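You operate a simulated robot arm through the tools that you are given. There is no shell and no other tool.

The job below is to be done with a simulated robot arm. You get a single attempt, and the scene is never put back.

Task
Clear the stain out of the long glass tube, then stop the pump.
Fine: purple knob shut first; inlet and outflow wheels open till the tube runs clear, then both at SHUT; cover shut. Where these are worked on the way, their far stop is far enough and under half their travel is too little: green pump cover.
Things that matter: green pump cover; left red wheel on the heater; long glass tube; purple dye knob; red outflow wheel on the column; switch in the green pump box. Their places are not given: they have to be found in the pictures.

The check looks at the end state, three seconds after you hand in, the way a careful person would. Anything else that was tipped, shoved, dropped, spilled or broken makes it a failure. A push-on lid holds only when it is set on centred and level and pressed home; a screw cap is set on level and turned clockwise until tight.

Robot
A 6-joint arm with a two-finger gripper, fixed in place. Base frame: the origin is at the foot of the arm, x ahead of it, y to its left, z up; the work surface is at about z = 0.9. Lengths are in m, angles in degrees, forces in N, time in s.
Its first joint turns from -166.0 to 166.0 degrees. Payload 2.45 kg.
The tool frame sits at the grasp point between the pads (the TCP): z along the fingers, y along the line on which they close. The tips reach 0.02 m beyond it. The gripper opens to 0.14 m. The gripper's body begins 0.168 m behind the TCP.
Orientation is that of the tool frame in the base frame, as a unit quaternion [w, x, y, z]. With the fingers straight down and closing along the base's y, the tool's x points along the base's -x, its y along +y and its z along -z.

Tools
- The arm moves only by the tool apply_moves. Its arguments are lists of equal length, an entry for each row: "hand": the gripper command, from -1 (shut) to 1 (fully open), values between in proportion; "xyz": the shift along the base's x, y, z in units of 400 mm (1.0 is 400 mm), a list of three; "delta_rot": the turn, a rotation vector about the base's x, y, z in units of 120 degrees (1.0 is 120 degrees), a list of three. In form: {"hand": [hand, ...], "xyz": [[dx, dy, dz], ...], "delta_rot": [[rx, ry, rz], ...]}. A call has 1 to 20 rows; each row is the pose to reach, as a shift and turn from the pose commanded when the call began. A call with a number of a shift or a turn outside -1 to 1 is refused whole. Each row takes 0.2 s and may step no farther than 0.05 m and 8.6 degrees from the row before; otherwise, or with a gripper value out of range, the whole call is refused. Where a pose cannot be reached the arm comes as near as it can. A force on the tool above 70 N (or 10 N above the force at the start of the call, whichever is more), or a blocked arm, ends the call early, and 0.2 s more pass. Each finger travels about 0.045 m/s and halts on what it meets, pressing with about 40 N; the grip force reading is that of the motor and also rises with nothing between the fingers. The clock runs only during rows and for 0.2 s after the last one: add rows that repeat a pose to give the fingers time. The reply holds the time, the measured pose of the TCP, the force on the tool along the base axes, the opening and the grip force, in the units named above and with some noise, with the torque about the TCP (base axes, N m) and any sound that the robot's microphone picked up, and new pictures: "show" is both (left out), scene, wrist or none.
- Cameras (640 x 400 px; columns grow to the right, rows downward): "scene" is fixed at [0.2215, 0.5006, 1.62]; the picture's right is [-0.54, -0.84, 0.00], its down [-0.49, 0.32, -0.81] and it looks along [0.68, -0.44, -0.58] (base axes); focal length 373 px, centre (320, 200). "wrist" rides on the gripper at [0.078, 0.011, -0.209] in the tool frame; the picture's right is [-0.14, 0.99, 0.00], its down [-0.92, -0.13, -0.37] and it looks along [-0.37, -0.05, 0.93] (tool axes); focal length 280 px, centre (320, 200).
- pixel_to_xyz(camera, pixels): there is no depth. For up to 12 entries [column, row, z] of the newest picture of that camera ("zoom" is the newest enlarged one), the place [x, y] in the base frame at which the ray of that pixel passes the height z, good to about 0.003 m. It takes no simulated time.
- inspect(camera, box): a new picture of the part [left, top, right, bottom] of that camera's present view, enlarged. It takes no simulated time.
- close_job(): hands the job in; it is judged then, once.

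Unless the task says otherwise, let go and move clear before handing in.

The tools are called after ">>>" as a command line: name --argument value ..., lists and objects as JSON in quotes. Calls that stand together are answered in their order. apply_moves: Moves the arm, as the interface text tells. Its arguments: {"type":"object","properties":{"hand":{"type":"array"},"xyz":{"type":"array"},"delta_rot":{"type":"array"},"show":{"type":"string","enum":["both","scene","wrist","none"]}},"required":["hand","xyz","delta_rot"]} The other tools are called the same way: pixel_to_xyz (camera, pixels) gives the place at which the rays of pixels pass given heights; inspect (camera, box) takes an enlarged picture of a part of a camera's view; close_job () hands the job in.

At the start:

```text
time: 0.0
tcp_pos: [0.676, 0.1472, 1.3503]
tcp_rot: [0.0, -0.001, 1.0, 0.0]
ft_force: [-0.5, 0.1, -0.6]
wrist_torque: [-0.03, 0.01, 0.01]
gripper_width: 0.14
finger_force: 0.0
```

scene: 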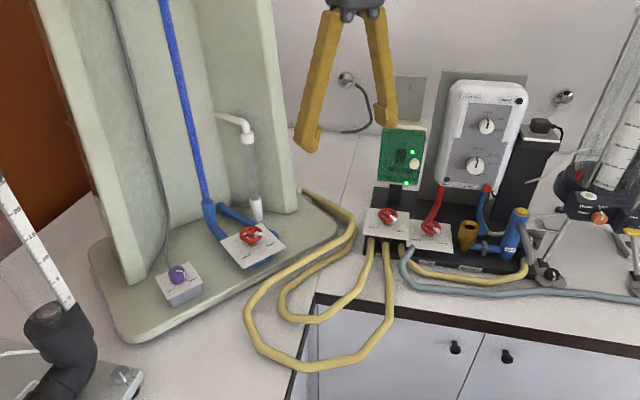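
wrist: 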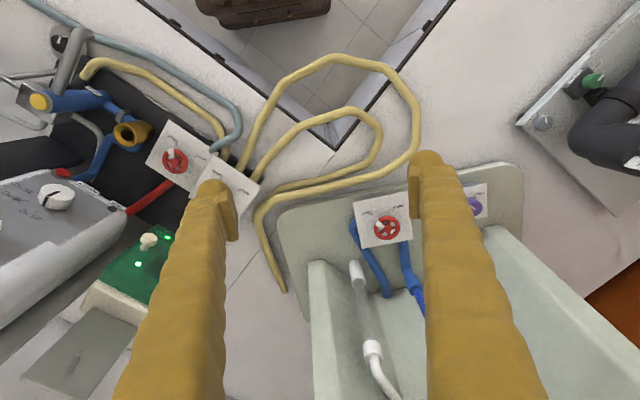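

The scene picture shows a column with a blue tube at (185,100), a purple knob at (178,273), a red wheel on the column at (250,236), two red wheels on the heater at (388,217) and (430,229), and a green pump box at (405,155). I'll enlarge these parts before moving.

>>> inspect --camera "scene" --box '[340, 110, 480, 260]'

>>> inspect --camera "scene" --box '[130, 190, 310, 310]'

>>> inspect --camera "scene" --box '[430, 70, 640, 300]'

>>> inspect --camera "wrist" --box '[80, 110, 280, 310]'

>>> inspect --camera "wrist" --box '[330, 160, 530, 300]'

```text
2.67 times, centred on (410, 185) of scene
```

zoom: 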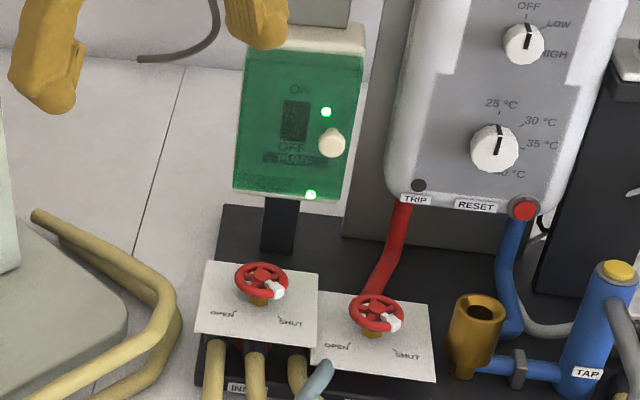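

```text
3.33 times, centred on (220, 250) of scene
```

zoom: 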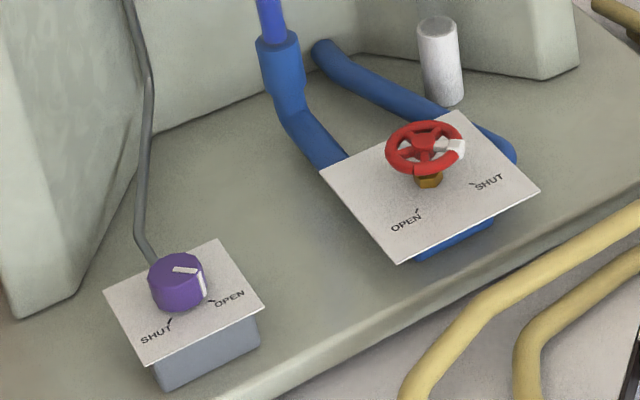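

```text
1.74 times, centred on (535, 185) of scene
```

zoom: 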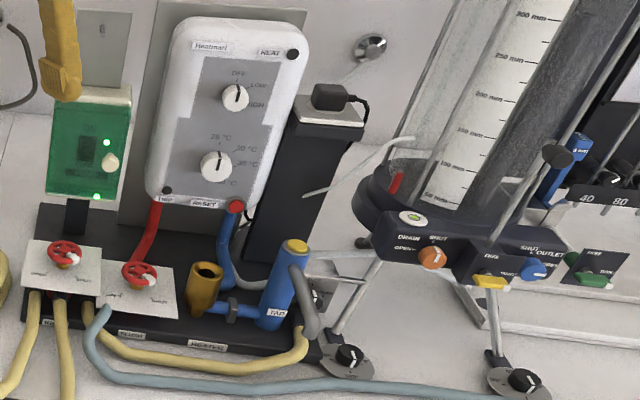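

```text
2.00 times, centred on (180, 210) of wrist
```

zoom: 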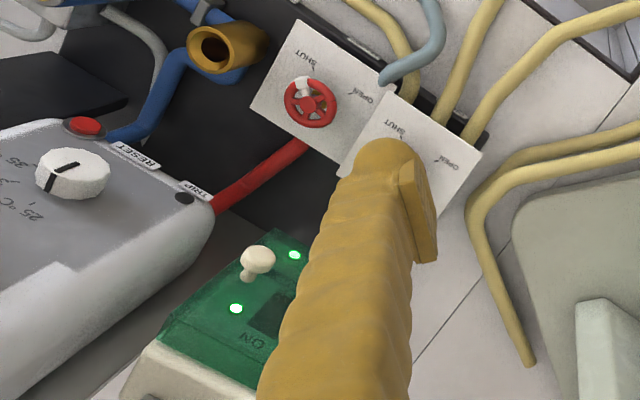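

```text
2.86 times, centred on (430, 230) of wrist
```

zoom: 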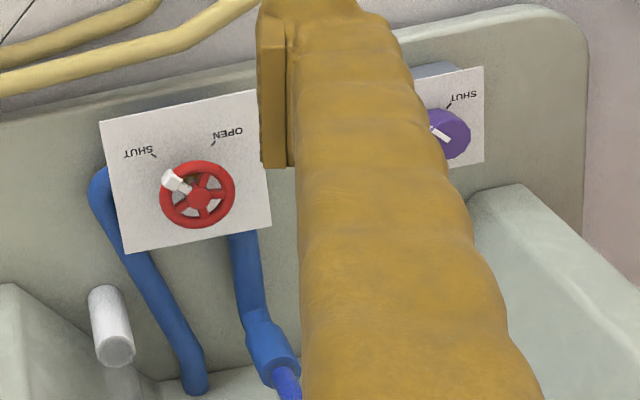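

The enlarged views show the purple knob's mark near OPEN, and both the column wheel and the left heater wheel with their white marks near SHUT. The green cover has a cream knob on its right side. Next I'll triangulate these points from both cameras.

>>> pixel_to_xyz --camera "scene" --pixels '[[250, 236, 0.95], [250, 236, 1.05], [178, 273, 0.95], [178, 273, 1.05], [388, 217, 0.95], [388, 217, 1.05], [430, 229, 0.95], [430, 229, 1.05], [414, 163, 1.0], [414, 163, 1.2], [405, 154, 1.0], [405, 154, 1.2]]'

>>> pixel_to_xyz --camera "wrist" --pixels '[[387, 228, 0.95], [387, 228, 1.05], [475, 206, 0.95], [475, 206, 1.05], [174, 161, 0.95], [174, 161, 1.05], [149, 240, 1.0], [149, 240, 1.2], [167, 237, 1.0], [167, 237, 1.2], [138, 264, 1.0], [138, 264, 1.2]]'

```text
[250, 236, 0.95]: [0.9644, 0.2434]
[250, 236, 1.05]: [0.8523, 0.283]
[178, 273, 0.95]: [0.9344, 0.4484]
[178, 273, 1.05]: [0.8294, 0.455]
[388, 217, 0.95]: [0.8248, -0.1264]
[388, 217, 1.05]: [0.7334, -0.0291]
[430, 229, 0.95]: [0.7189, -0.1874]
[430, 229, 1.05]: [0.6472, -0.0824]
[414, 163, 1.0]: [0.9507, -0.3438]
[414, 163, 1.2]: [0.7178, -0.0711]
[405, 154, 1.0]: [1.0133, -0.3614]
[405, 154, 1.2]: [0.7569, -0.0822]
```

```text
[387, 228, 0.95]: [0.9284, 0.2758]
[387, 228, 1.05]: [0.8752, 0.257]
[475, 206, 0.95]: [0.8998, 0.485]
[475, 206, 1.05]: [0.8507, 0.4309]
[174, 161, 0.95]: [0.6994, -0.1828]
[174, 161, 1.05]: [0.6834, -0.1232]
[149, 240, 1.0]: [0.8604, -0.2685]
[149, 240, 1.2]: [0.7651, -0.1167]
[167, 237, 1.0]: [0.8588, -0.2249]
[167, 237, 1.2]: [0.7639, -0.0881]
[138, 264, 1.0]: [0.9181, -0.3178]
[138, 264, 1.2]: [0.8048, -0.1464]
```

Triangulation puts the purple knob near (0.870, 0.452, 1.01), the column wheel near (0.897, 0.266, 1.01), the left heater wheel near (0.80, -0.10, 0.98) and the cover knob near (0.80, -0.17, 1.13). I'll query more points for the column walls and the pump box.

>>> pixel_to_xyz --camera "scene" --pixels '[[128, 283, 0.93], [150, 278, 0.93], [298, 208, 0.93], [277, 213, 0.93], [205, 228, 0.93], [125, 340, 0.91], [340, 240, 0.91], [90, 255, 0.91]]'

>>> pixel_to_xyz --camera "wrist" --pixels '[[308, 262, 1.2], [308, 262, 1.3], [488, 230, 1.2], [488, 230, 1.3], [280, 212, 0.91], [522, 165, 0.91], [308, 320, 0.91]]'

>>> inspect --camera "wrist" --box '[260, 160, 560, 400]'

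>>> inspect --camera "scene" --box '[30, 0, 320, 200]'

```text
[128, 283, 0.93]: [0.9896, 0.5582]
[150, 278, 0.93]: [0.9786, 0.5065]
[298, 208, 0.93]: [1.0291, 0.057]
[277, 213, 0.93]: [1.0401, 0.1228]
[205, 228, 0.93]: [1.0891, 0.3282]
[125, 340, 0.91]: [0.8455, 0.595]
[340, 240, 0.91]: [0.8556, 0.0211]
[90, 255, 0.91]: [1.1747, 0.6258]
```

```text
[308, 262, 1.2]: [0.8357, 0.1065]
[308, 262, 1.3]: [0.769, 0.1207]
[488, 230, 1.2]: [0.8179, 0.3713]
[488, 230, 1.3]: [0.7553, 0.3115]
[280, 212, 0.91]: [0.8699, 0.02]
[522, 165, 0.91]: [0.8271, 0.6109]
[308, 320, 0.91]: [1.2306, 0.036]
```

```text
1.67 times, centred on (410, 280) of wrist
```

zoom: 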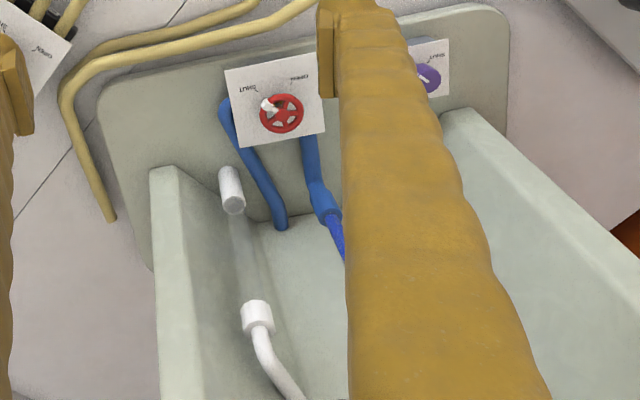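

```text
2.00 times, centred on (175, 100) of scene
```

zoom: 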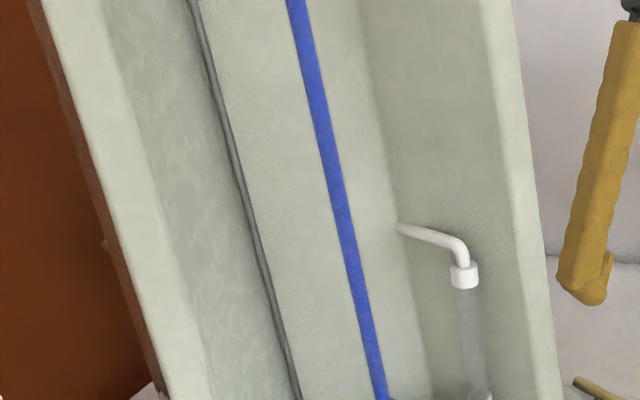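

The column's wall fronts are at about x ≈ 0.98–1.02 (scene pixels (128,283) and (298,208)), so there is room in front of them for the gripper. I'll move high over toward the purple knob to see it up close.

>>> apply_moves --hand '[1, 1, 1, 1, 1, 1, 1, 1]' --xyz '[[0.04, 0.095, 0], [0.08, 0.19, 0], [0.12, 0.285, 0], [0.16, 0.38, 0], [0.2, 0.475, 0], [0.24, 0.57, 0], [0.28, 0.665, -0.05], [0.32, 0.76, -0.1]]' --delta_rot '[[0, 0, 0], [0, 0, 0], [0, 0, 0], [0, 0, 0], [0, 0, 0], [0, 0, 0], [0, 0, 0], [0, 0, 0]]'

```text
time: 1.8
tcp_pos: [0.8028, 0.4504, 1.3117]
tcp_rot: [0.001, -0.001, 1.0, 0.002]
ft_force: [-1.3, -0.1, 1.6]
wrist_torque: [0.02, -0.06, -0.02]
gripper_width: 0.1398
finger_force: 0.1
```

scene: 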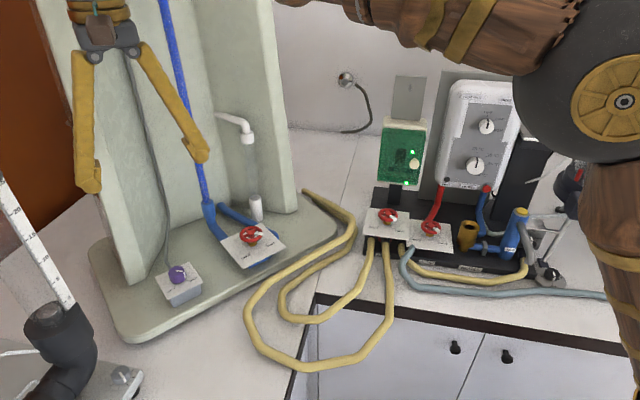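
wrist: 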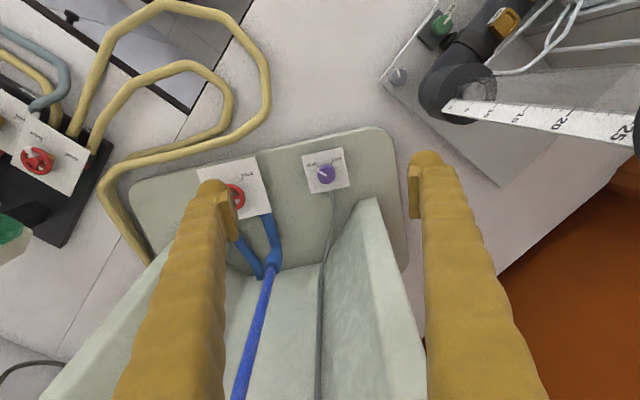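

>>> inspect --camera "wrist" --box '[286, 140, 366, 200]'

>>> inspect --camera "wrist" --box '[190, 140, 290, 230]'

>>> inspect --camera "wrist" --box '[0, 80, 140, 180]'

>>> inspect --camera "scene" --box '[140, 240, 220, 310]'

```text
6.67 times, centred on (326, 170) of wrist
```

zoom: 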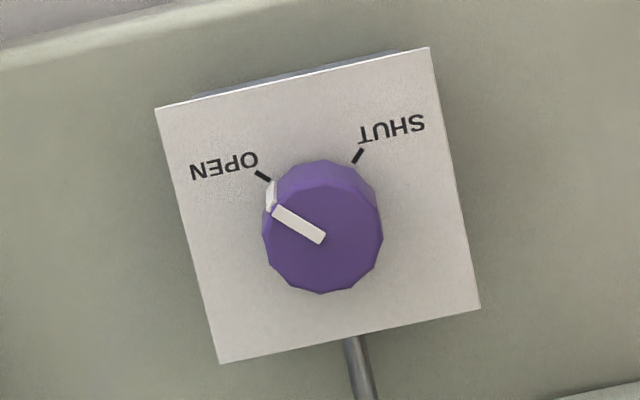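

```text
4.44 times, centred on (240, 185) of wrist
```

zoom: 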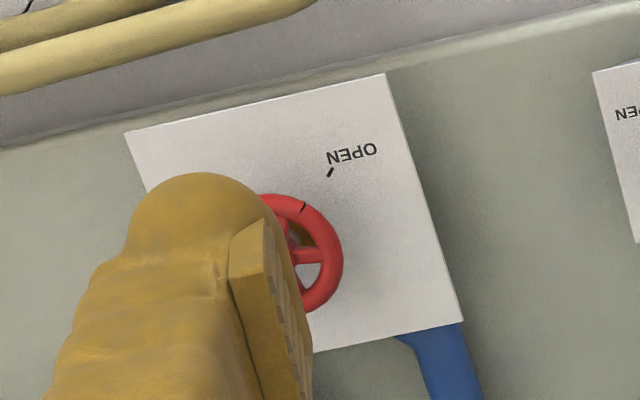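

```text
4.00 times, centred on (70, 130) of wrist
```

zoom: 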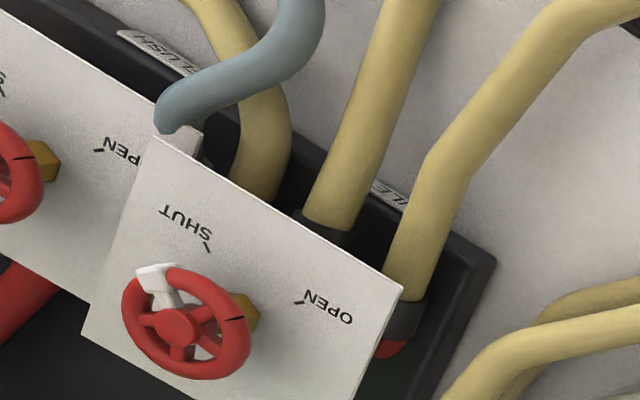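

```text
5.71 times, centred on (180, 275) of scene
```

zoom: 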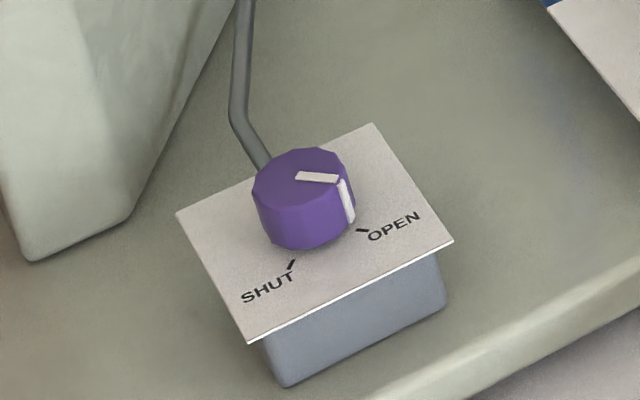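

The purple knob's pointer is at OPEN (wrist zoom (295,222)), and SHUT is about 90° clockwise seen from above. I'll triangulate the knob top and the plate corners to get its height and tilt.

>>> pixel_to_xyz --camera "wrist" --pixels '[[326.3, 173.3, 0.95], [326.3, 173.3, 1.05], [301.3, 156.2, 0.95], [301.3, 156.2, 1.05], [342.5, 147, 0.95], [342.5, 147, 1.05], [350, 186.5, 0.95], [350, 186.5, 1.05], [311, 194.4, 0.95], [311, 194.4, 1.05]]'

>>> pixel_to_xyz --camera "scene" --pixels '[[177, 270.6, 0.95], [177, 270.6, 1.05], [203.3, 282, 0.95], [203.3, 282, 1.05], [167.7, 300, 0.95], [167.7, 300, 1.05], [155, 277.3, 0.95], [155, 277.3, 1.05], [189.3, 261.9, 0.95], [189.3, 261.9, 1.05]]'

```text
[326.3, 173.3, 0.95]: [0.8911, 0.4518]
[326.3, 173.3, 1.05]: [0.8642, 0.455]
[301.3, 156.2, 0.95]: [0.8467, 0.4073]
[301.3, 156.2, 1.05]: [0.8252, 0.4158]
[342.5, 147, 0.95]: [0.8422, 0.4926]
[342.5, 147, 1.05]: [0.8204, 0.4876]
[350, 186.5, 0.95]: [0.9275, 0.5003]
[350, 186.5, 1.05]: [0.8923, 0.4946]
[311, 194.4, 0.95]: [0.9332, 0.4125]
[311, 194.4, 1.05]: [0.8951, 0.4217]
```

```text
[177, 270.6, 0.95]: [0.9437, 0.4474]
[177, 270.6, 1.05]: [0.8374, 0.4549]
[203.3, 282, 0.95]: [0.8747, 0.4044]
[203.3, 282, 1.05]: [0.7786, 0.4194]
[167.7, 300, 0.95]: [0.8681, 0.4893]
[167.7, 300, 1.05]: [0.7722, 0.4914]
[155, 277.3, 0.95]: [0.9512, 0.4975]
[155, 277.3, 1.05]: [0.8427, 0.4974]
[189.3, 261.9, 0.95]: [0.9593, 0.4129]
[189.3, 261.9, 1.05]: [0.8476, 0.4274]
```

The knob top is at about (0.873, 0.452, 1.016), above a level plate at z ≈ 0.985. I'll come down partway over it to check reach and alignment.

>>> apply_moves --hand '[1, 0.8, 0.6, 0.4, 0.3, 0.2]' --xyz '[[0.029, 0.0005, -0.08], [0.058, 0.001, -0.16], [0.087, 0.0015, -0.25], [0.116, 0.002, -0.34], [0.145, 0.002, -0.43], [0.173, 0.002, -0.5]]' --delta_rot '[[0, 0, 0], [0, 0, 0], [0, 0, 0], [0, 0, 0], [0, 0, 0], [0, 0, 0]]'

```text
time: 3.2
tcp_pos: [0.8732, 0.4527, 1.1098]
tcp_rot: [0.001, -0.001, 1.0, 0.002]
ft_force: [0.0, 0.3, 0.2]
wrist_torque: [0.01, -0.01, -0.03]
gripper_width: 0.0839
finger_force: 0.0
```

scene: 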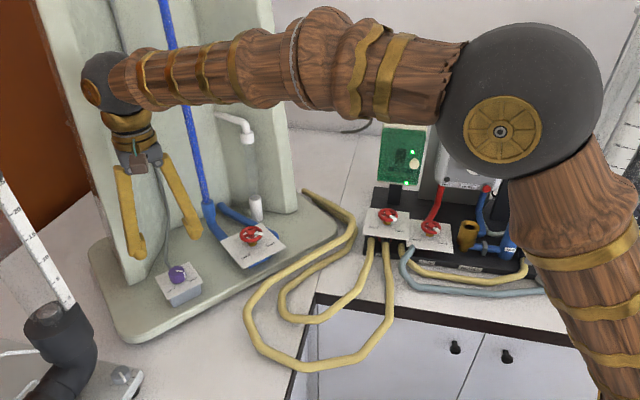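
wrist: 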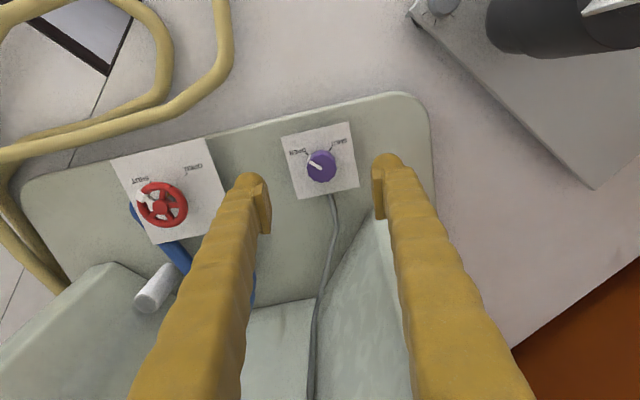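

The wrist picture now shows the knob at (321,167), where a point directly under the TCP should appear. I'll enlarge it to fine-tune the centre.

>>> inspect --camera "wrist" --box '[270, 115, 370, 205]'

>>> inspect --camera "scene" --box '[90, 220, 230, 310]'

```text
4.44 times, centred on (320, 160) of wrist
```

zoom: 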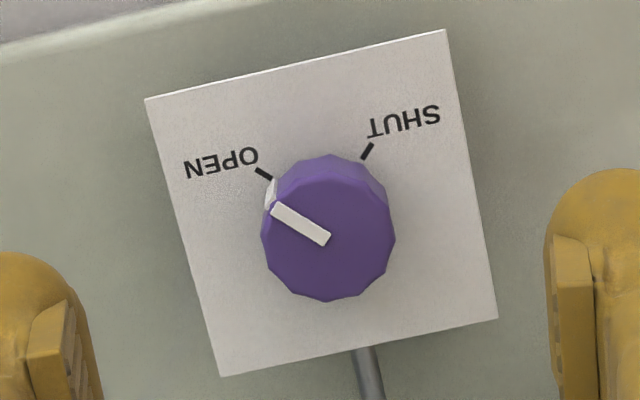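

```text
4.44 times, centred on (160, 265) of scene
```

zoom: 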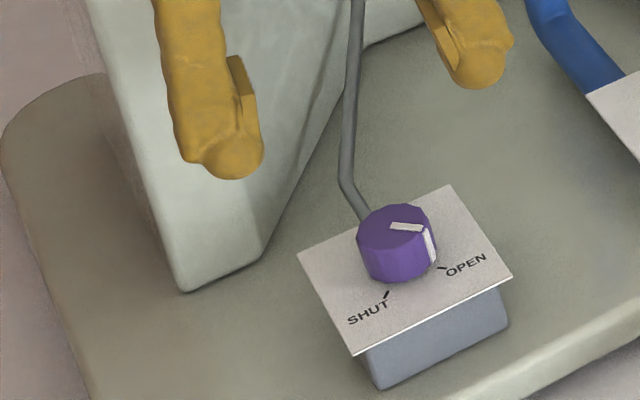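

>>> pixel_to_xyz --camera "zoom" --pixels '[[397, 216, 1.016]]'

>>> pixel_to_xyz --camera "wrist" --pixels '[[322.3, 167.5, 1.016], [322.3, 167.5, 1.01], [307.2, 154.2, 0.986], [330.8, 151.8, 0.986], [322, 172, 0.986], [307, 154, 1.01]]'

```text
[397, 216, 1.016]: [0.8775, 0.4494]
```

```text
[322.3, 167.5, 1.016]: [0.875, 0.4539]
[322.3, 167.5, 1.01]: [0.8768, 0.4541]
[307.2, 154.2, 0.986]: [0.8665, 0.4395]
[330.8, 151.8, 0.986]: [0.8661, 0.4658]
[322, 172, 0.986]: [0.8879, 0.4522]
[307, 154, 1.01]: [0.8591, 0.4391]
```

The knob axis is near (0.8755, 0.4535). I'll descend so the tips stop just above the plate and then close on the knob.

>>> apply_moves --hand '[0.2, 0.2, 0.2, 0.2]' --xyz '[[0.0045, 0.0035, -0.08], [0.0045, 0.0035, -0.16], [0.0045, 0.0035, -0.22], [0.0045, 0.0035, -0.24]]' --delta_rot '[[0, 0, 0], [0, 0, 0], [0, 0, 0], [0, 0, 0]]'

```text
time: 4.2
tcp_pos: [0.875, 0.4523, 1.0129]
tcp_rot: [0.0, 0.0, 1.0, 0.0]
ft_force: [0.0, -0.5, 0.3]
wrist_torque: [-0.02, 0.0, -0.04]
gripper_width: 0.0839
finger_force: 0.0
```

scene: 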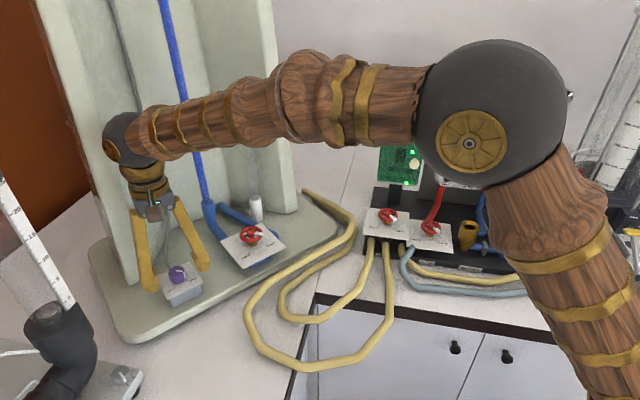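
wrist: 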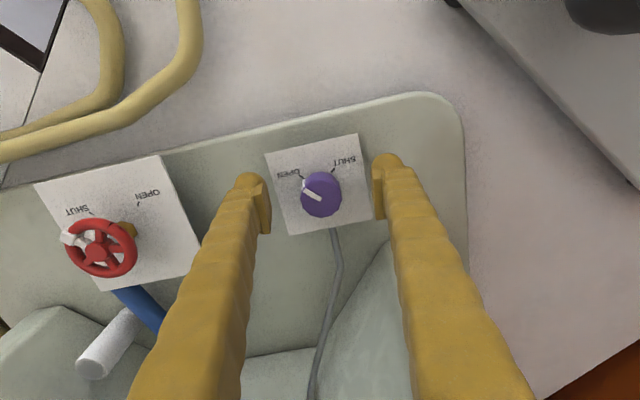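

The tips are beside the knob at (320,193) with clearance on both sides. I'll close on it now.

>>> apply_moves --hand '[-0.1, -0.4, -0.7, -0.7, -0.7]' --xyz '[[0, 0, 0], [0, 0, 0], [0, 0, 0], [0, 0, 0], [0, 0, 0]]' --delta_rot '[[0, 0, 0], [0, 0, 0], [0, 0, 0], [0, 0, 0], [0, 0, 0]]'

```text
time: 5.4
tcp_pos: [0.8745, 0.4534, 1.0127]
tcp_rot: [0.0, -0.001, 1.0, 0.0]
ft_force: [1.1, 4.1, -1.4]
wrist_torque: [0.05, -0.06, -0.05]
gripper_width: 0.0327
finger_force: 40.6
```

scene: 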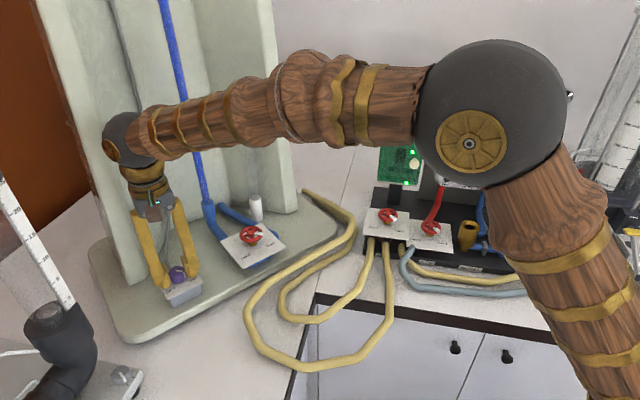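
wrist: 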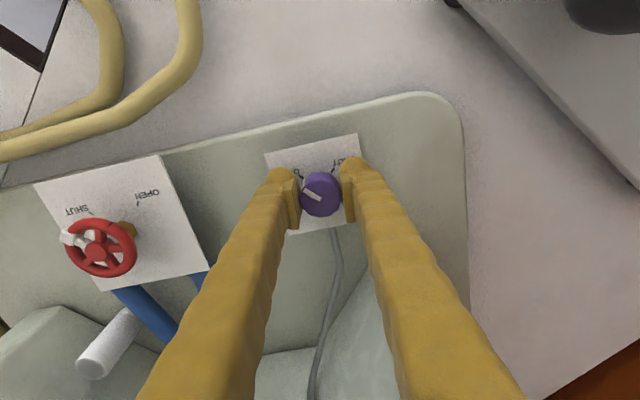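

The knob is gripped at 0.0327 m. I'll turn clockwise seen from above (−z) through about 48° and watch the torque.

>>> apply_moves --hand '[-0.7, -0.7, -0.7, -0.7, -0.7, -0.7]' --xyz '[[0, 0.001, 0], [0, 0.002, 0], [0, 0.002, 0], [0, 0.002, 0], [0, 0.002, 0], [0, 0.002, 0]]' --delta_rot '[[0, 0, -0.0667], [0, 0, -0.1333], [0, 0, -0.2], [0, 0, -0.2667], [0, 0, -0.3333], [0, 0, -0.4]]'

```text
time: 6.8
tcp_pos: [0.8767, 0.4561, 1.0135]
tcp_rot: [0.001, 0.408, 0.913, 0.001]
ft_force: [28.6, 31.4, -16.7]
wrist_torque: [0.37, -0.16, 0.21]
gripper_width: 0.0327
finger_force: 45.4
```

scene: 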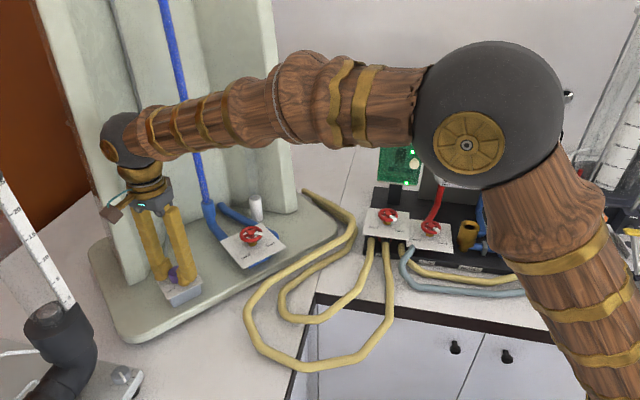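
wrist: 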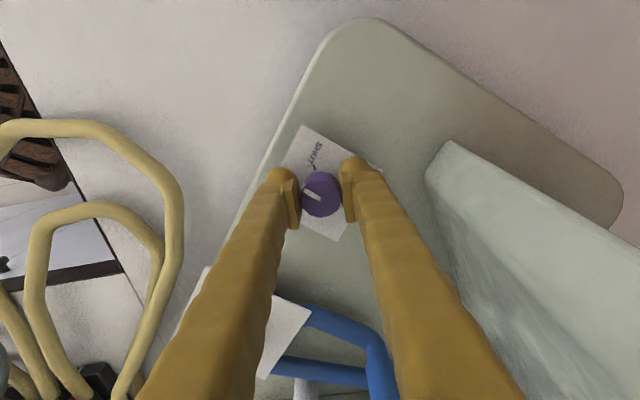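

The knob follows the gripper (pointer unchanged in the wrist view after 48°), but the side force is 28/31 N, so the axis is slightly off my centre. I'll shift toward +x, +y to relieve it.

>>> apply_moves --hand '[-0.7, -0.7]' --xyz '[[0.005, 0.005, -0.001], [0.0065, 0.0065, -0.002]]' --delta_rot '[[0, 0, 0], [0, 0, 0]]' --show "none"

```text
time: 7.4
tcp_pos: [0.8765, 0.4555, 1.013]
tcp_rot: [-0.001, 0.407, 0.913, -0.001]
ft_force: [-16.4, -0.5, -4.1]
wrist_torque: [0.08, 0.25, -0.07]
gripper_width: 0.0322
finger_force: 44.8
```

Force dropped to −16 N in x and about zero in y, so I'll trim x by −1 mm and continue turning toward the SHUT stop.

>>> apply_moves --hand '[-0.7, -0.7, -0.7, -0.7]' --xyz '[[-0.0025, 0, 0], [-0.0025, 0, 0], [-0.0025, 0, 0], [-0.0025, 0, 0]]' --delta_rot '[[0, 0, -0.0667], [0, 0, -0.1333], [0, 0, -0.2], [0, 0, -0.2667]]'

```text
time: 8.4
tcp_pos: [0.878, 0.4569, 1.0127]
tcp_rot: [0.002, 0.644, 0.765, 0.001]
ft_force: [25.3, 5.8, -0.2]
wrist_torque: [-0.23, -0.36, 0.11]
gripper_width: 0.0326
finger_force: 44.9
```

scene: 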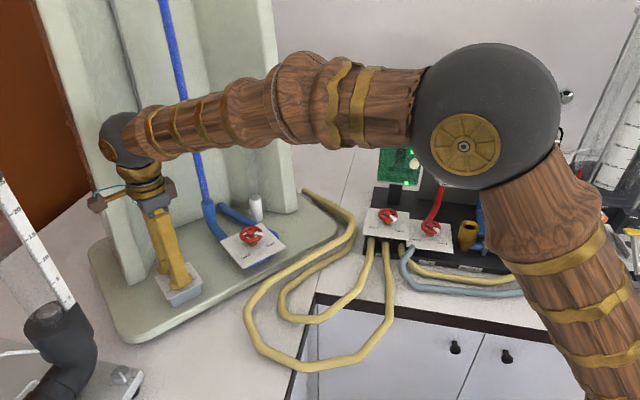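
wrist: 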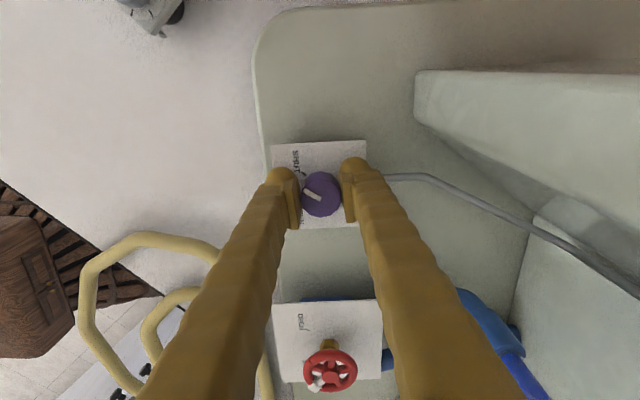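

Turned about 80° so far, with low twisting torque. I'll enlarge to see how far the pointer is from the SHUT tick.

>>> inspect --camera "wrist" --box '[260, 125, 380, 245]'

```text
3.33 times, centred on (320, 185) of wrist
```

zoom: 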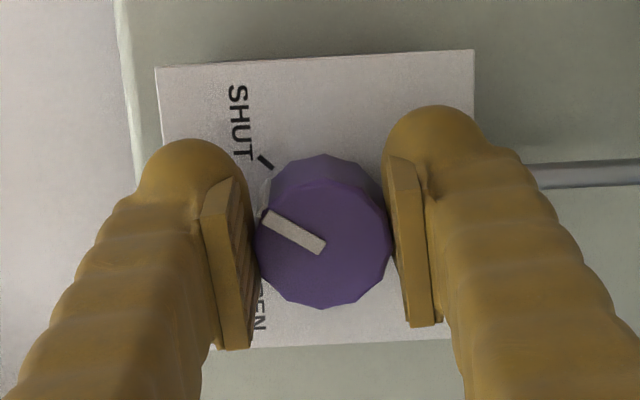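

The pointer is still about 10–18° short of the SHUT tick at zoom (265,162). I'll keep turning in small steps.

>>> apply_moves --hand '[-0.7, -0.7, -0.7]' --xyz '[[0.003, 0.0005, 0], [0.003, 0.0005, 0], [0.003, 0.0005, 0]]' --delta_rot '[[0, 0, -0.04], [0, 0, -0.08], [0, 0, -0.12]]'

>>> inspect --camera "wrist" --box '[260, 125, 380, 245]'

```text
time: 9.2
tcp_pos: [0.8776, 0.4578, 1.0117]
tcp_rot: [0.001, 0.734, 0.679, 0.001]
ft_force: [46.5, 14.4, 2.0]
wrist_torque: [0.22, -0.54, 0.48]
gripper_width: 0.0322
finger_force: 45.0
```

scene: 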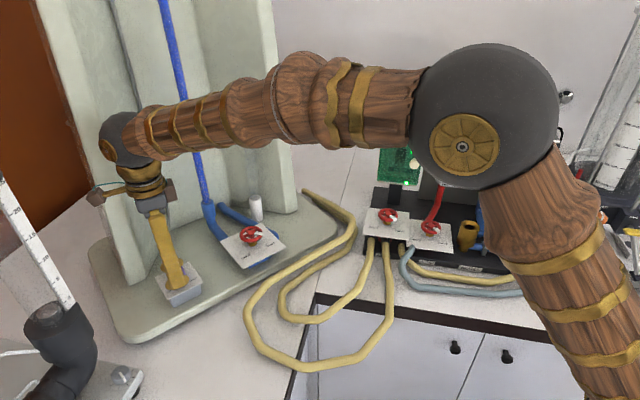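
wrist: 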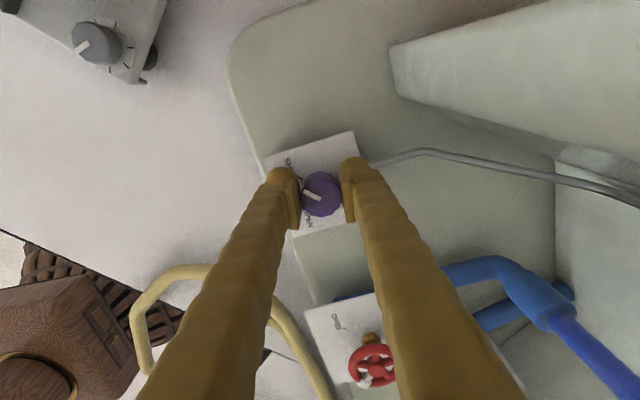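

```text
3.33 times, centred on (320, 185) of wrist
```

zoom: 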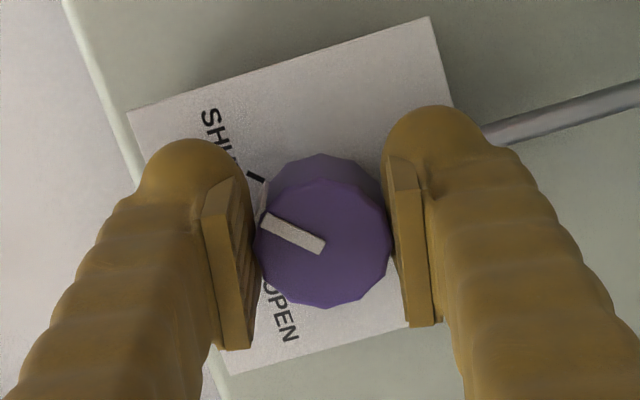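

The pointer now lines up with the SHUT tick (zoom (257,178)) and torque about z rose to 0.48. I'll relieve the side force and nudge a few degrees more to confirm the stop.

>>> apply_moves --hand '[-0.7, -0.7, -0.7]' --xyz '[[0.005, 0.003, 0], [0.006, 0.003, 0], [0.006, 0.003, 0]]' --delta_rot '[[0, 0, 0], [0, 0, -0.015], [0, 0, -0.03]]'

>>> inspect --camera "wrist" --box '[260, 125, 380, 245]'

```text
time: 10.0
tcp_pos: [0.8796, 0.4584, 1.0122]
tcp_rot: [0.001, 0.755, 0.656, 0.0]
ft_force: [9.2, -0.3, 10.5]
wrist_torque: [-0.18, -0.07, 0.28]
gripper_width: 0.0317
finger_force: 45.3
```

scene: 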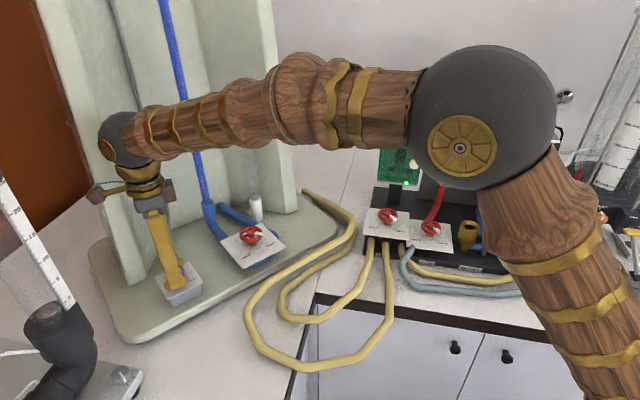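
wrist: 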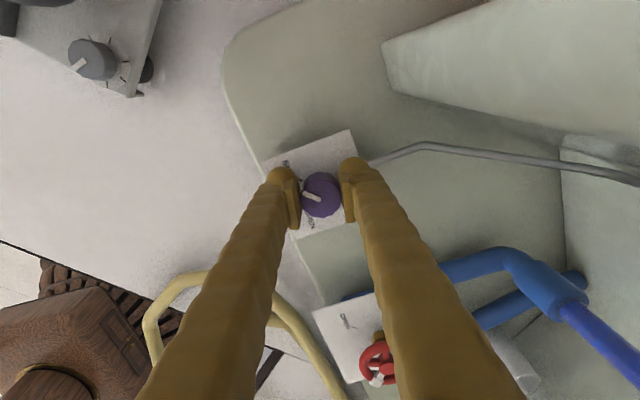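

```text
3.33 times, centred on (320, 185) of wrist
```

zoom: 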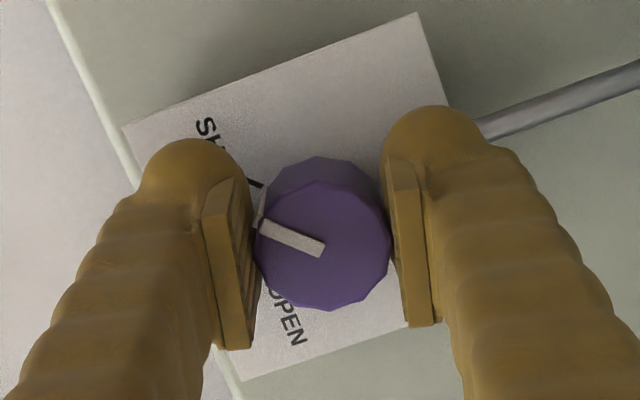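

The pointer slipped relative to the gripper (zoom tip (262,225) vs (268,218) before), so the knob is against its SHUT stop. I'll release slightly and lift clear.

>>> apply_moves --hand '[-0.5, -0.3, -0.2, -0.2, -0.2, -0.1, 0, 0]' --xyz '[[0, 0, 0], [0, 0, 0], [0, 0, 0], [0, 0, 0.05], [0, 0, 0.12], [0, 0, 0.2], [-0.02, 0, 0.3], [-0.05, 0, 0.4]]' --delta_rot '[[0, 0, 0], [0, 0, 0], [0, 0, 0], [0, 0, 0], [0, 0, 0], [0, 0, 0], [0, 0, 0], [0, 0, 0]]'

>>> inspect --camera "wrist" --box '[240, 90, 400, 220]'

>>> inspect --camera "scene" --box '[140, 240, 220, 310]'

>>> inspect --camera "wrist" --box '[320, 200, 520, 340]'

```text
time: 11.8
tcp_pos: [0.86, 0.4589, 1.1707]
tcp_rot: [0.0, 0.754, 0.657, 0.0]
ft_force: [-0.3, 0.5, -0.5]
wrist_torque: [0.02, 0.0, -0.01]
gripper_width: 0.0702
finger_force: 0.1
```

scene: 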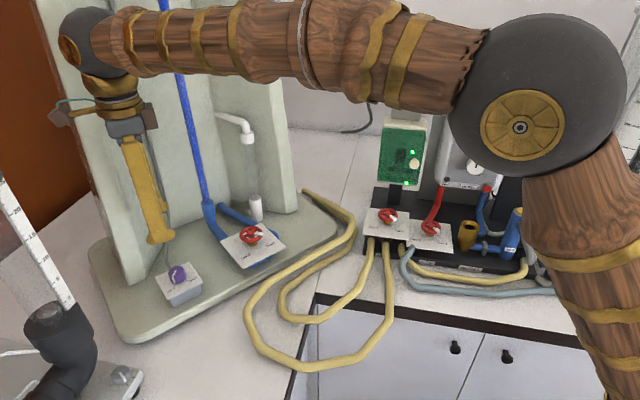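
wrist: 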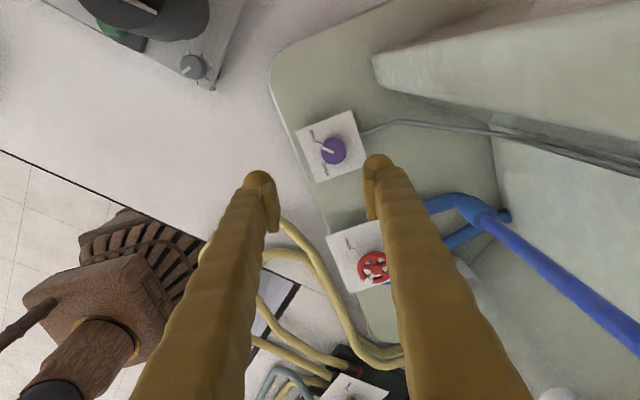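

```text
3.08 times, centred on (320, 155) of wrist
```

zoom: 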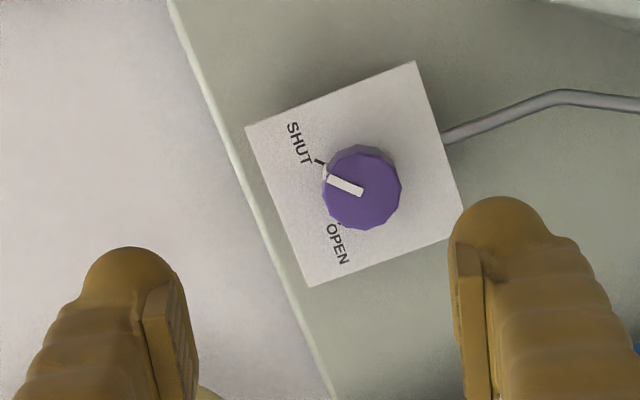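

```text
5.71 times, centred on (180, 275) of scene
```

zoom: 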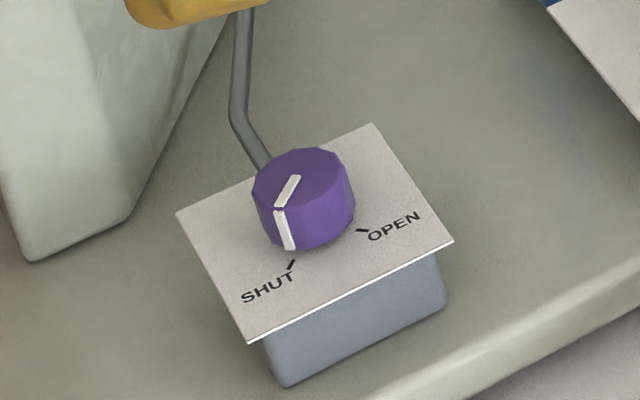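

```text
2.86 times, centred on (420, 270) of wrist
```

zoom: 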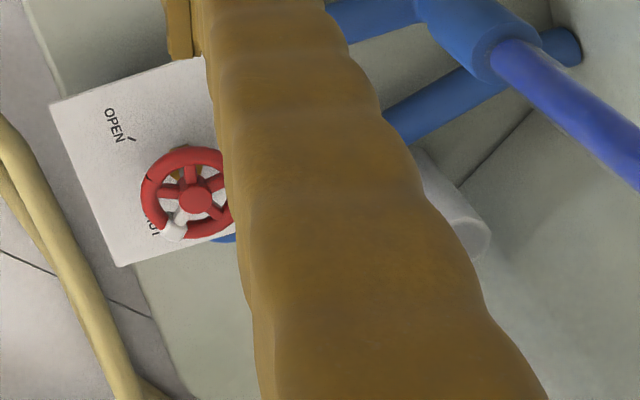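

The purple knob's mark is at SHUT (scene zoom: band at (285,230) above the SHUT tick). Next I'll go to the column's outflow wheel, turning the wrist back so I can view it between the fingers.

>>> apply_moves --hand '[0, 0.2, 0.4, 0.6, 0.8, 1, 1, 1, 1, 1, 1, 1]' --xyz '[[-0.01, -0.03, 0.03], [-0.02, -0.07, 0.06], [-0.03, -0.11, 0.09], [-0.04, -0.15, 0.1], [-0.05, -0.19, 0.1], [-0.06, -0.23, 0.1], [-0.07, -0.27, 0.1], [-0.07, -0.31, 0.1], [-0.07, -0.35, 0.1], [-0.07, -0.39, 0.1], [-0.07, -0.43, 0.1], [-0.07, -0.47, 0.1]]' --delta_rot '[[0, 0, 0.068], [0, 0, 0.136], [0, 0, 0.204], [0, 0, 0.272], [0, 0, 0.34], [0, 0, 0.408], [0, 0, 0.476], [0, 0, 0.544], [0, 0, 0.612], [0, 0, 0.68], [0, 0, 0.748], [0, 0, 0.8167]]'

>>> inspect --camera "wrist" --box '[260, 110, 380, 210]'

>>> inspect --camera "scene" --box '[200, 200, 300, 280]'

```text
time: 14.4
tcp_pos: [0.8342, 0.2701, 1.2128]
tcp_rot: [0.0, -0.002, 1.0, 0.0]
ft_force: [0.8, 0.3, 0.3]
wrist_torque: [-0.02, 0.01, 0.03]
gripper_width: 0.1401
finger_force: 0.1
```

scene: 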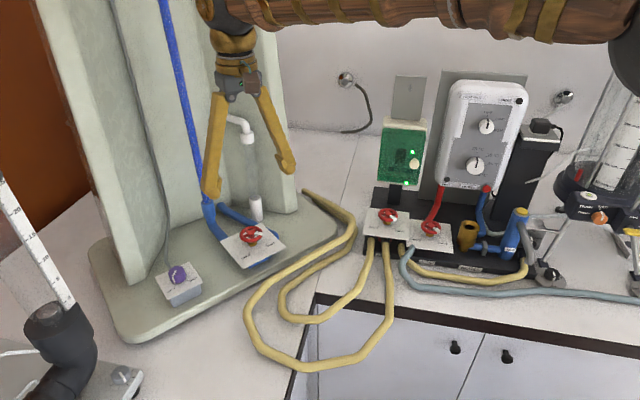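
wrist: 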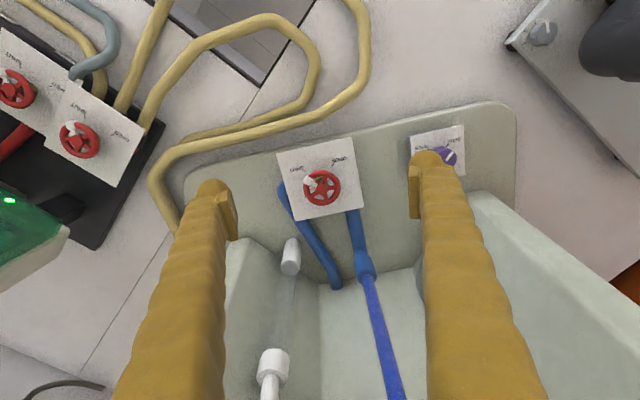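

```text
4.00 times, centred on (320, 160) of wrist
```

zoom: 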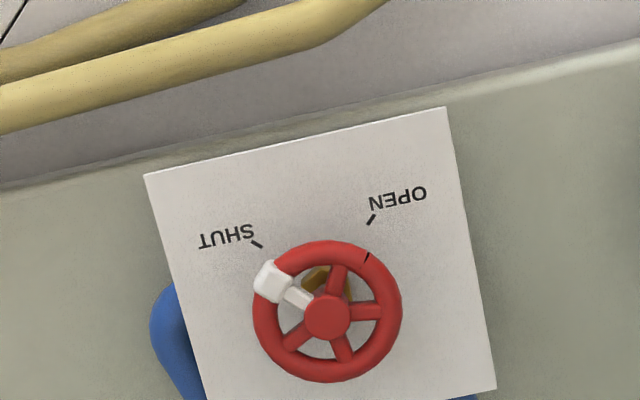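

```text
5.00 times, centred on (250, 240) of scene
```

zoom: 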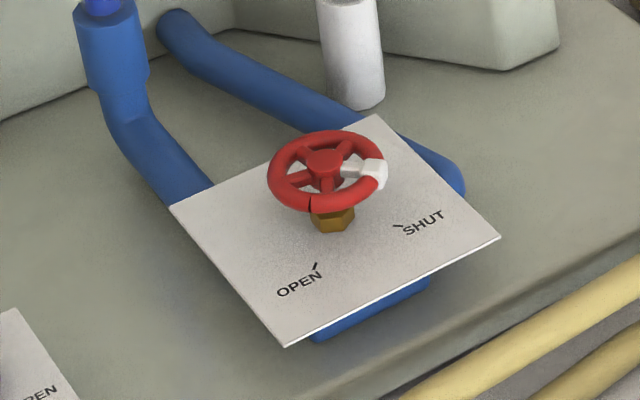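

The outflow wheel's white mark is at SHUT (wrist zoom (273,282)); OPEN is on the other front side. I'll triangulate the wheel hub and the plate corners.

>>> pixel_to_xyz --camera "wrist" --pixels '[[321.5, 189, 0.95], [321.5, 189, 1.05], [275.8, 153.8, 0.95], [275.8, 153.8, 1.05], [351.3, 137, 0.95], [351.3, 137, 1.05], [364.3, 207.5, 0.95], [364.3, 207.5, 1.05]]'

>>> pixel_to_xyz --camera "scene" --pixels '[[251, 232, 0.95], [251, 232, 1.05], [286, 247.4, 0.95], [286, 247.4, 1.05], [242.8, 269.4, 0.95], [242.8, 269.4, 1.05], [220, 241, 0.95], [220, 241, 1.05], [261, 223, 0.95], [261, 223, 1.05]]'

```text
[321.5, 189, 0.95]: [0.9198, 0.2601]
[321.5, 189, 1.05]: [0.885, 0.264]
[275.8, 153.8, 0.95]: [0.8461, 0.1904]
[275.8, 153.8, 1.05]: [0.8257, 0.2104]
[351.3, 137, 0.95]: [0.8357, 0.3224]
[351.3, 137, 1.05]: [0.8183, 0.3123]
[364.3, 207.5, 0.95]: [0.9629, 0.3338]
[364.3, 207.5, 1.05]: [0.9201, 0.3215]
```

```text
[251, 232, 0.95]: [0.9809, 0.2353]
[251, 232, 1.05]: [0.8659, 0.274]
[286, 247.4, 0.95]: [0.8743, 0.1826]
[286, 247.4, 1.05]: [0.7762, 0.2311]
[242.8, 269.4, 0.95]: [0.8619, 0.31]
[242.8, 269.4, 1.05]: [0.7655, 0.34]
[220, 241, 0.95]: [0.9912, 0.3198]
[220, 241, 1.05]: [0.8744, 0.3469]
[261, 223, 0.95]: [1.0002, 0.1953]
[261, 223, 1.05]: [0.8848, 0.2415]
```

The wheel hub is near (0.893, 0.2635, 1.025) on a level plate at z ≈ 0.986, and the wheel's diameter is about 0.057 m. I'll descend over it with fingers either side of the rim.

>>> apply_moves --hand '[0.8, 0.6, 0.45, 0.45, 0.45, 0.45, 0.45]' --xyz '[[0.05, -0.006, -0.06], [0.1, -0.012, -0.12], [0.153, -0.0168, -0.2], [0.153, -0.0168, -0.28], [0.153, -0.0168, -0.36], [0.153, -0.0168, -0.43], [0.153, -0.0168, -0.47]]' --delta_rot '[[0, 0, 0], [0, 0, 0], [0, 0, 0], [0, 0, 0], [0, 0, 0], [0, 0, 0], [0, 0, 0]]'

>>> inspect --camera "wrist" --box '[220, 110, 420, 270]'

>>> inspect --camera "scene" --box '[190, 180, 310, 280]'

```text
time: 16.0
tcp_pos: [0.8924, 0.2639, 1.0258]
tcp_rot: [0.001, -0.001, 1.0, 0.0]
ft_force: [-0.4, -0.2, 1.1]
wrist_torque: [0.04, -0.02, -0.03]
gripper_width: 0.1016
finger_force: 0.2
```

scene: 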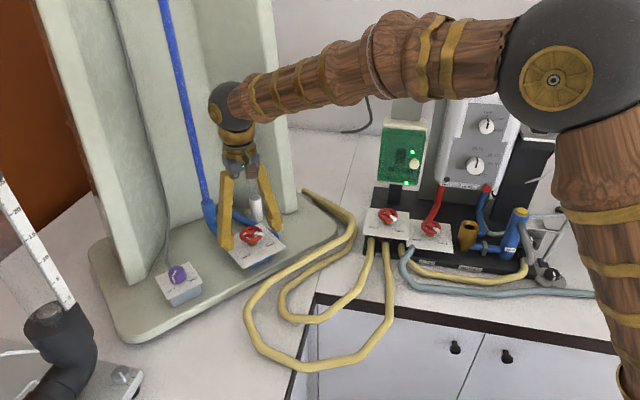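
wrist: 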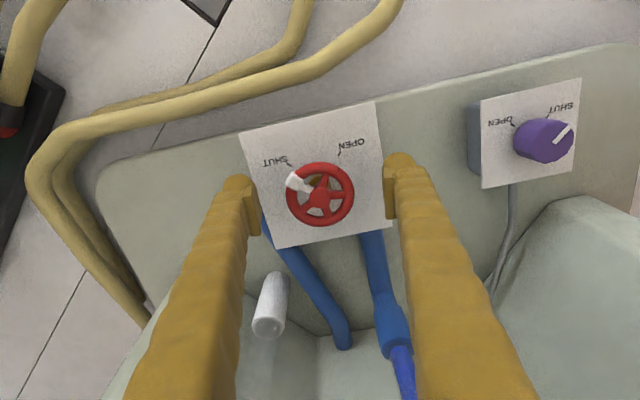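

```text
2.50 times, centred on (320, 190) of wrist
```

zoom: 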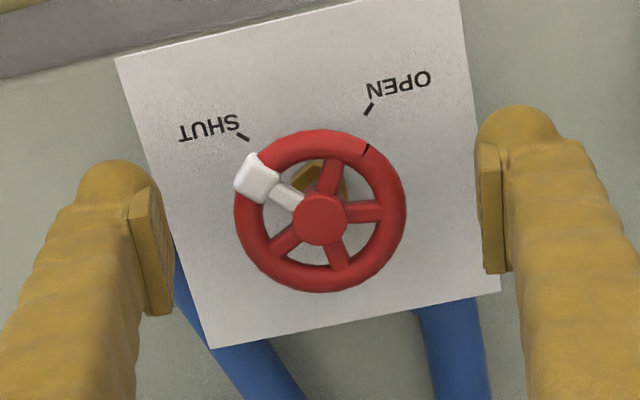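

```text
4.00 times, centred on (250, 230) of scene
```

zoom: 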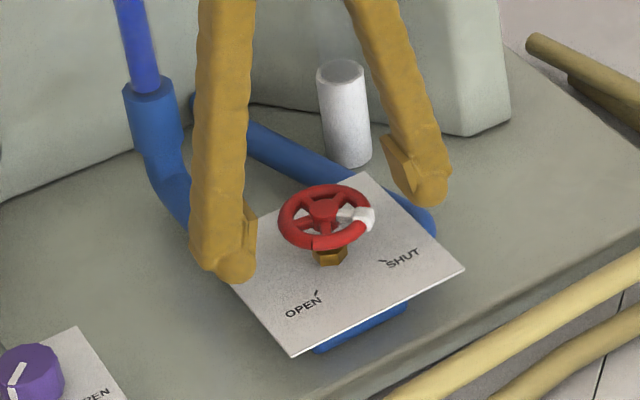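

The fingers straddle the wheel, but the white block at zoom (258,178) would sit under the left pad. I'll turn the gripper +25° so both pads meet bare rim, lower 9 mm and close.

>>> apply_moves --hand '[0.45, 0.45, 0.45, 0.2, -0.1, -0.4, -0.4, -0.4]' --xyz '[[0.0025, 0, 0], [0.0025, 0, -0.01], [0.0025, 0, -0.0225], [0.0025, 0, -0.0225], [0.0025, 0, -0.0225], [0.0025, 0, -0.0225], [0.0025, 0, -0.0225], [0.0025, 0, -0.0225]]' --delta_rot '[[0, 0, 0.07], [0, 0, 0.14], [0, 0, 0.21], [0, 0, 0.21], [0, 0, 0.21], [0, 0, 0.21], [0, 0, 0.21], [0, 0, 0.21]]'

>>> inspect --camera "wrist" --box '[220, 110, 420, 270]'

```text
time: 17.8
tcp_pos: [0.8945, 0.2645, 1.0155]
tcp_rot: [-0.001, -0.218, 0.976, 0.0]
ft_force: [9.1, -16.6, -0.7]
wrist_torque: [0.03, 0.04, 0.0]
gripper_width: 0.0565
finger_force: 44.4
```

scene: 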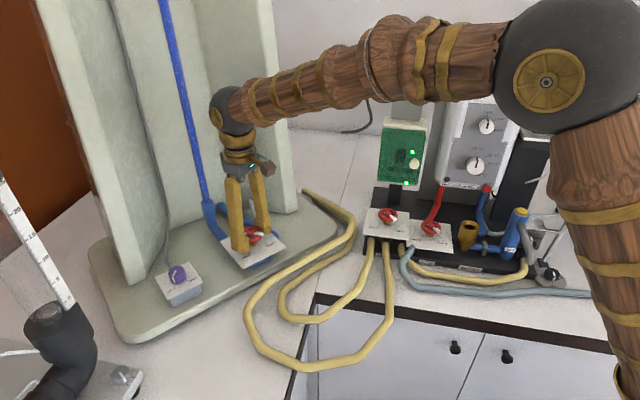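
wrist: 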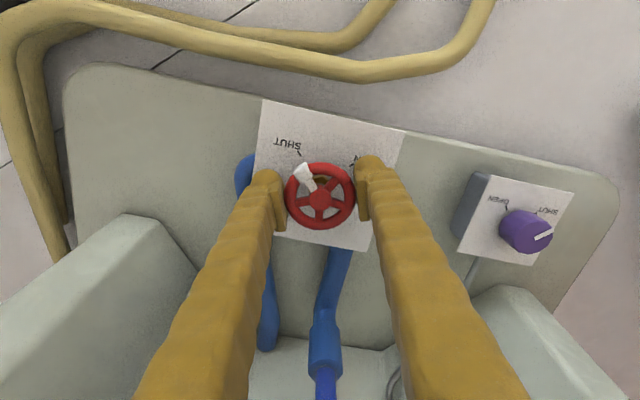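

```text
2.50 times, centred on (320, 190) of wrist
```

zoom: 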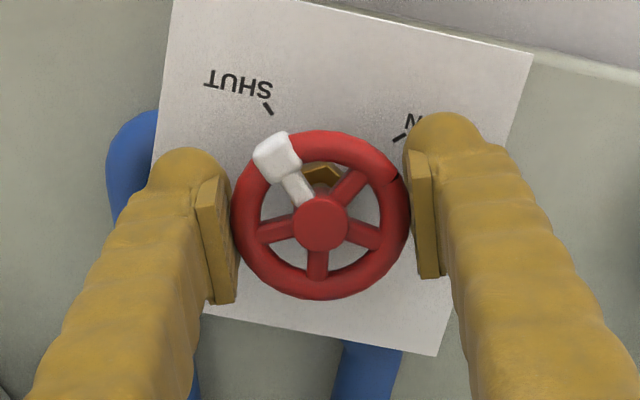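

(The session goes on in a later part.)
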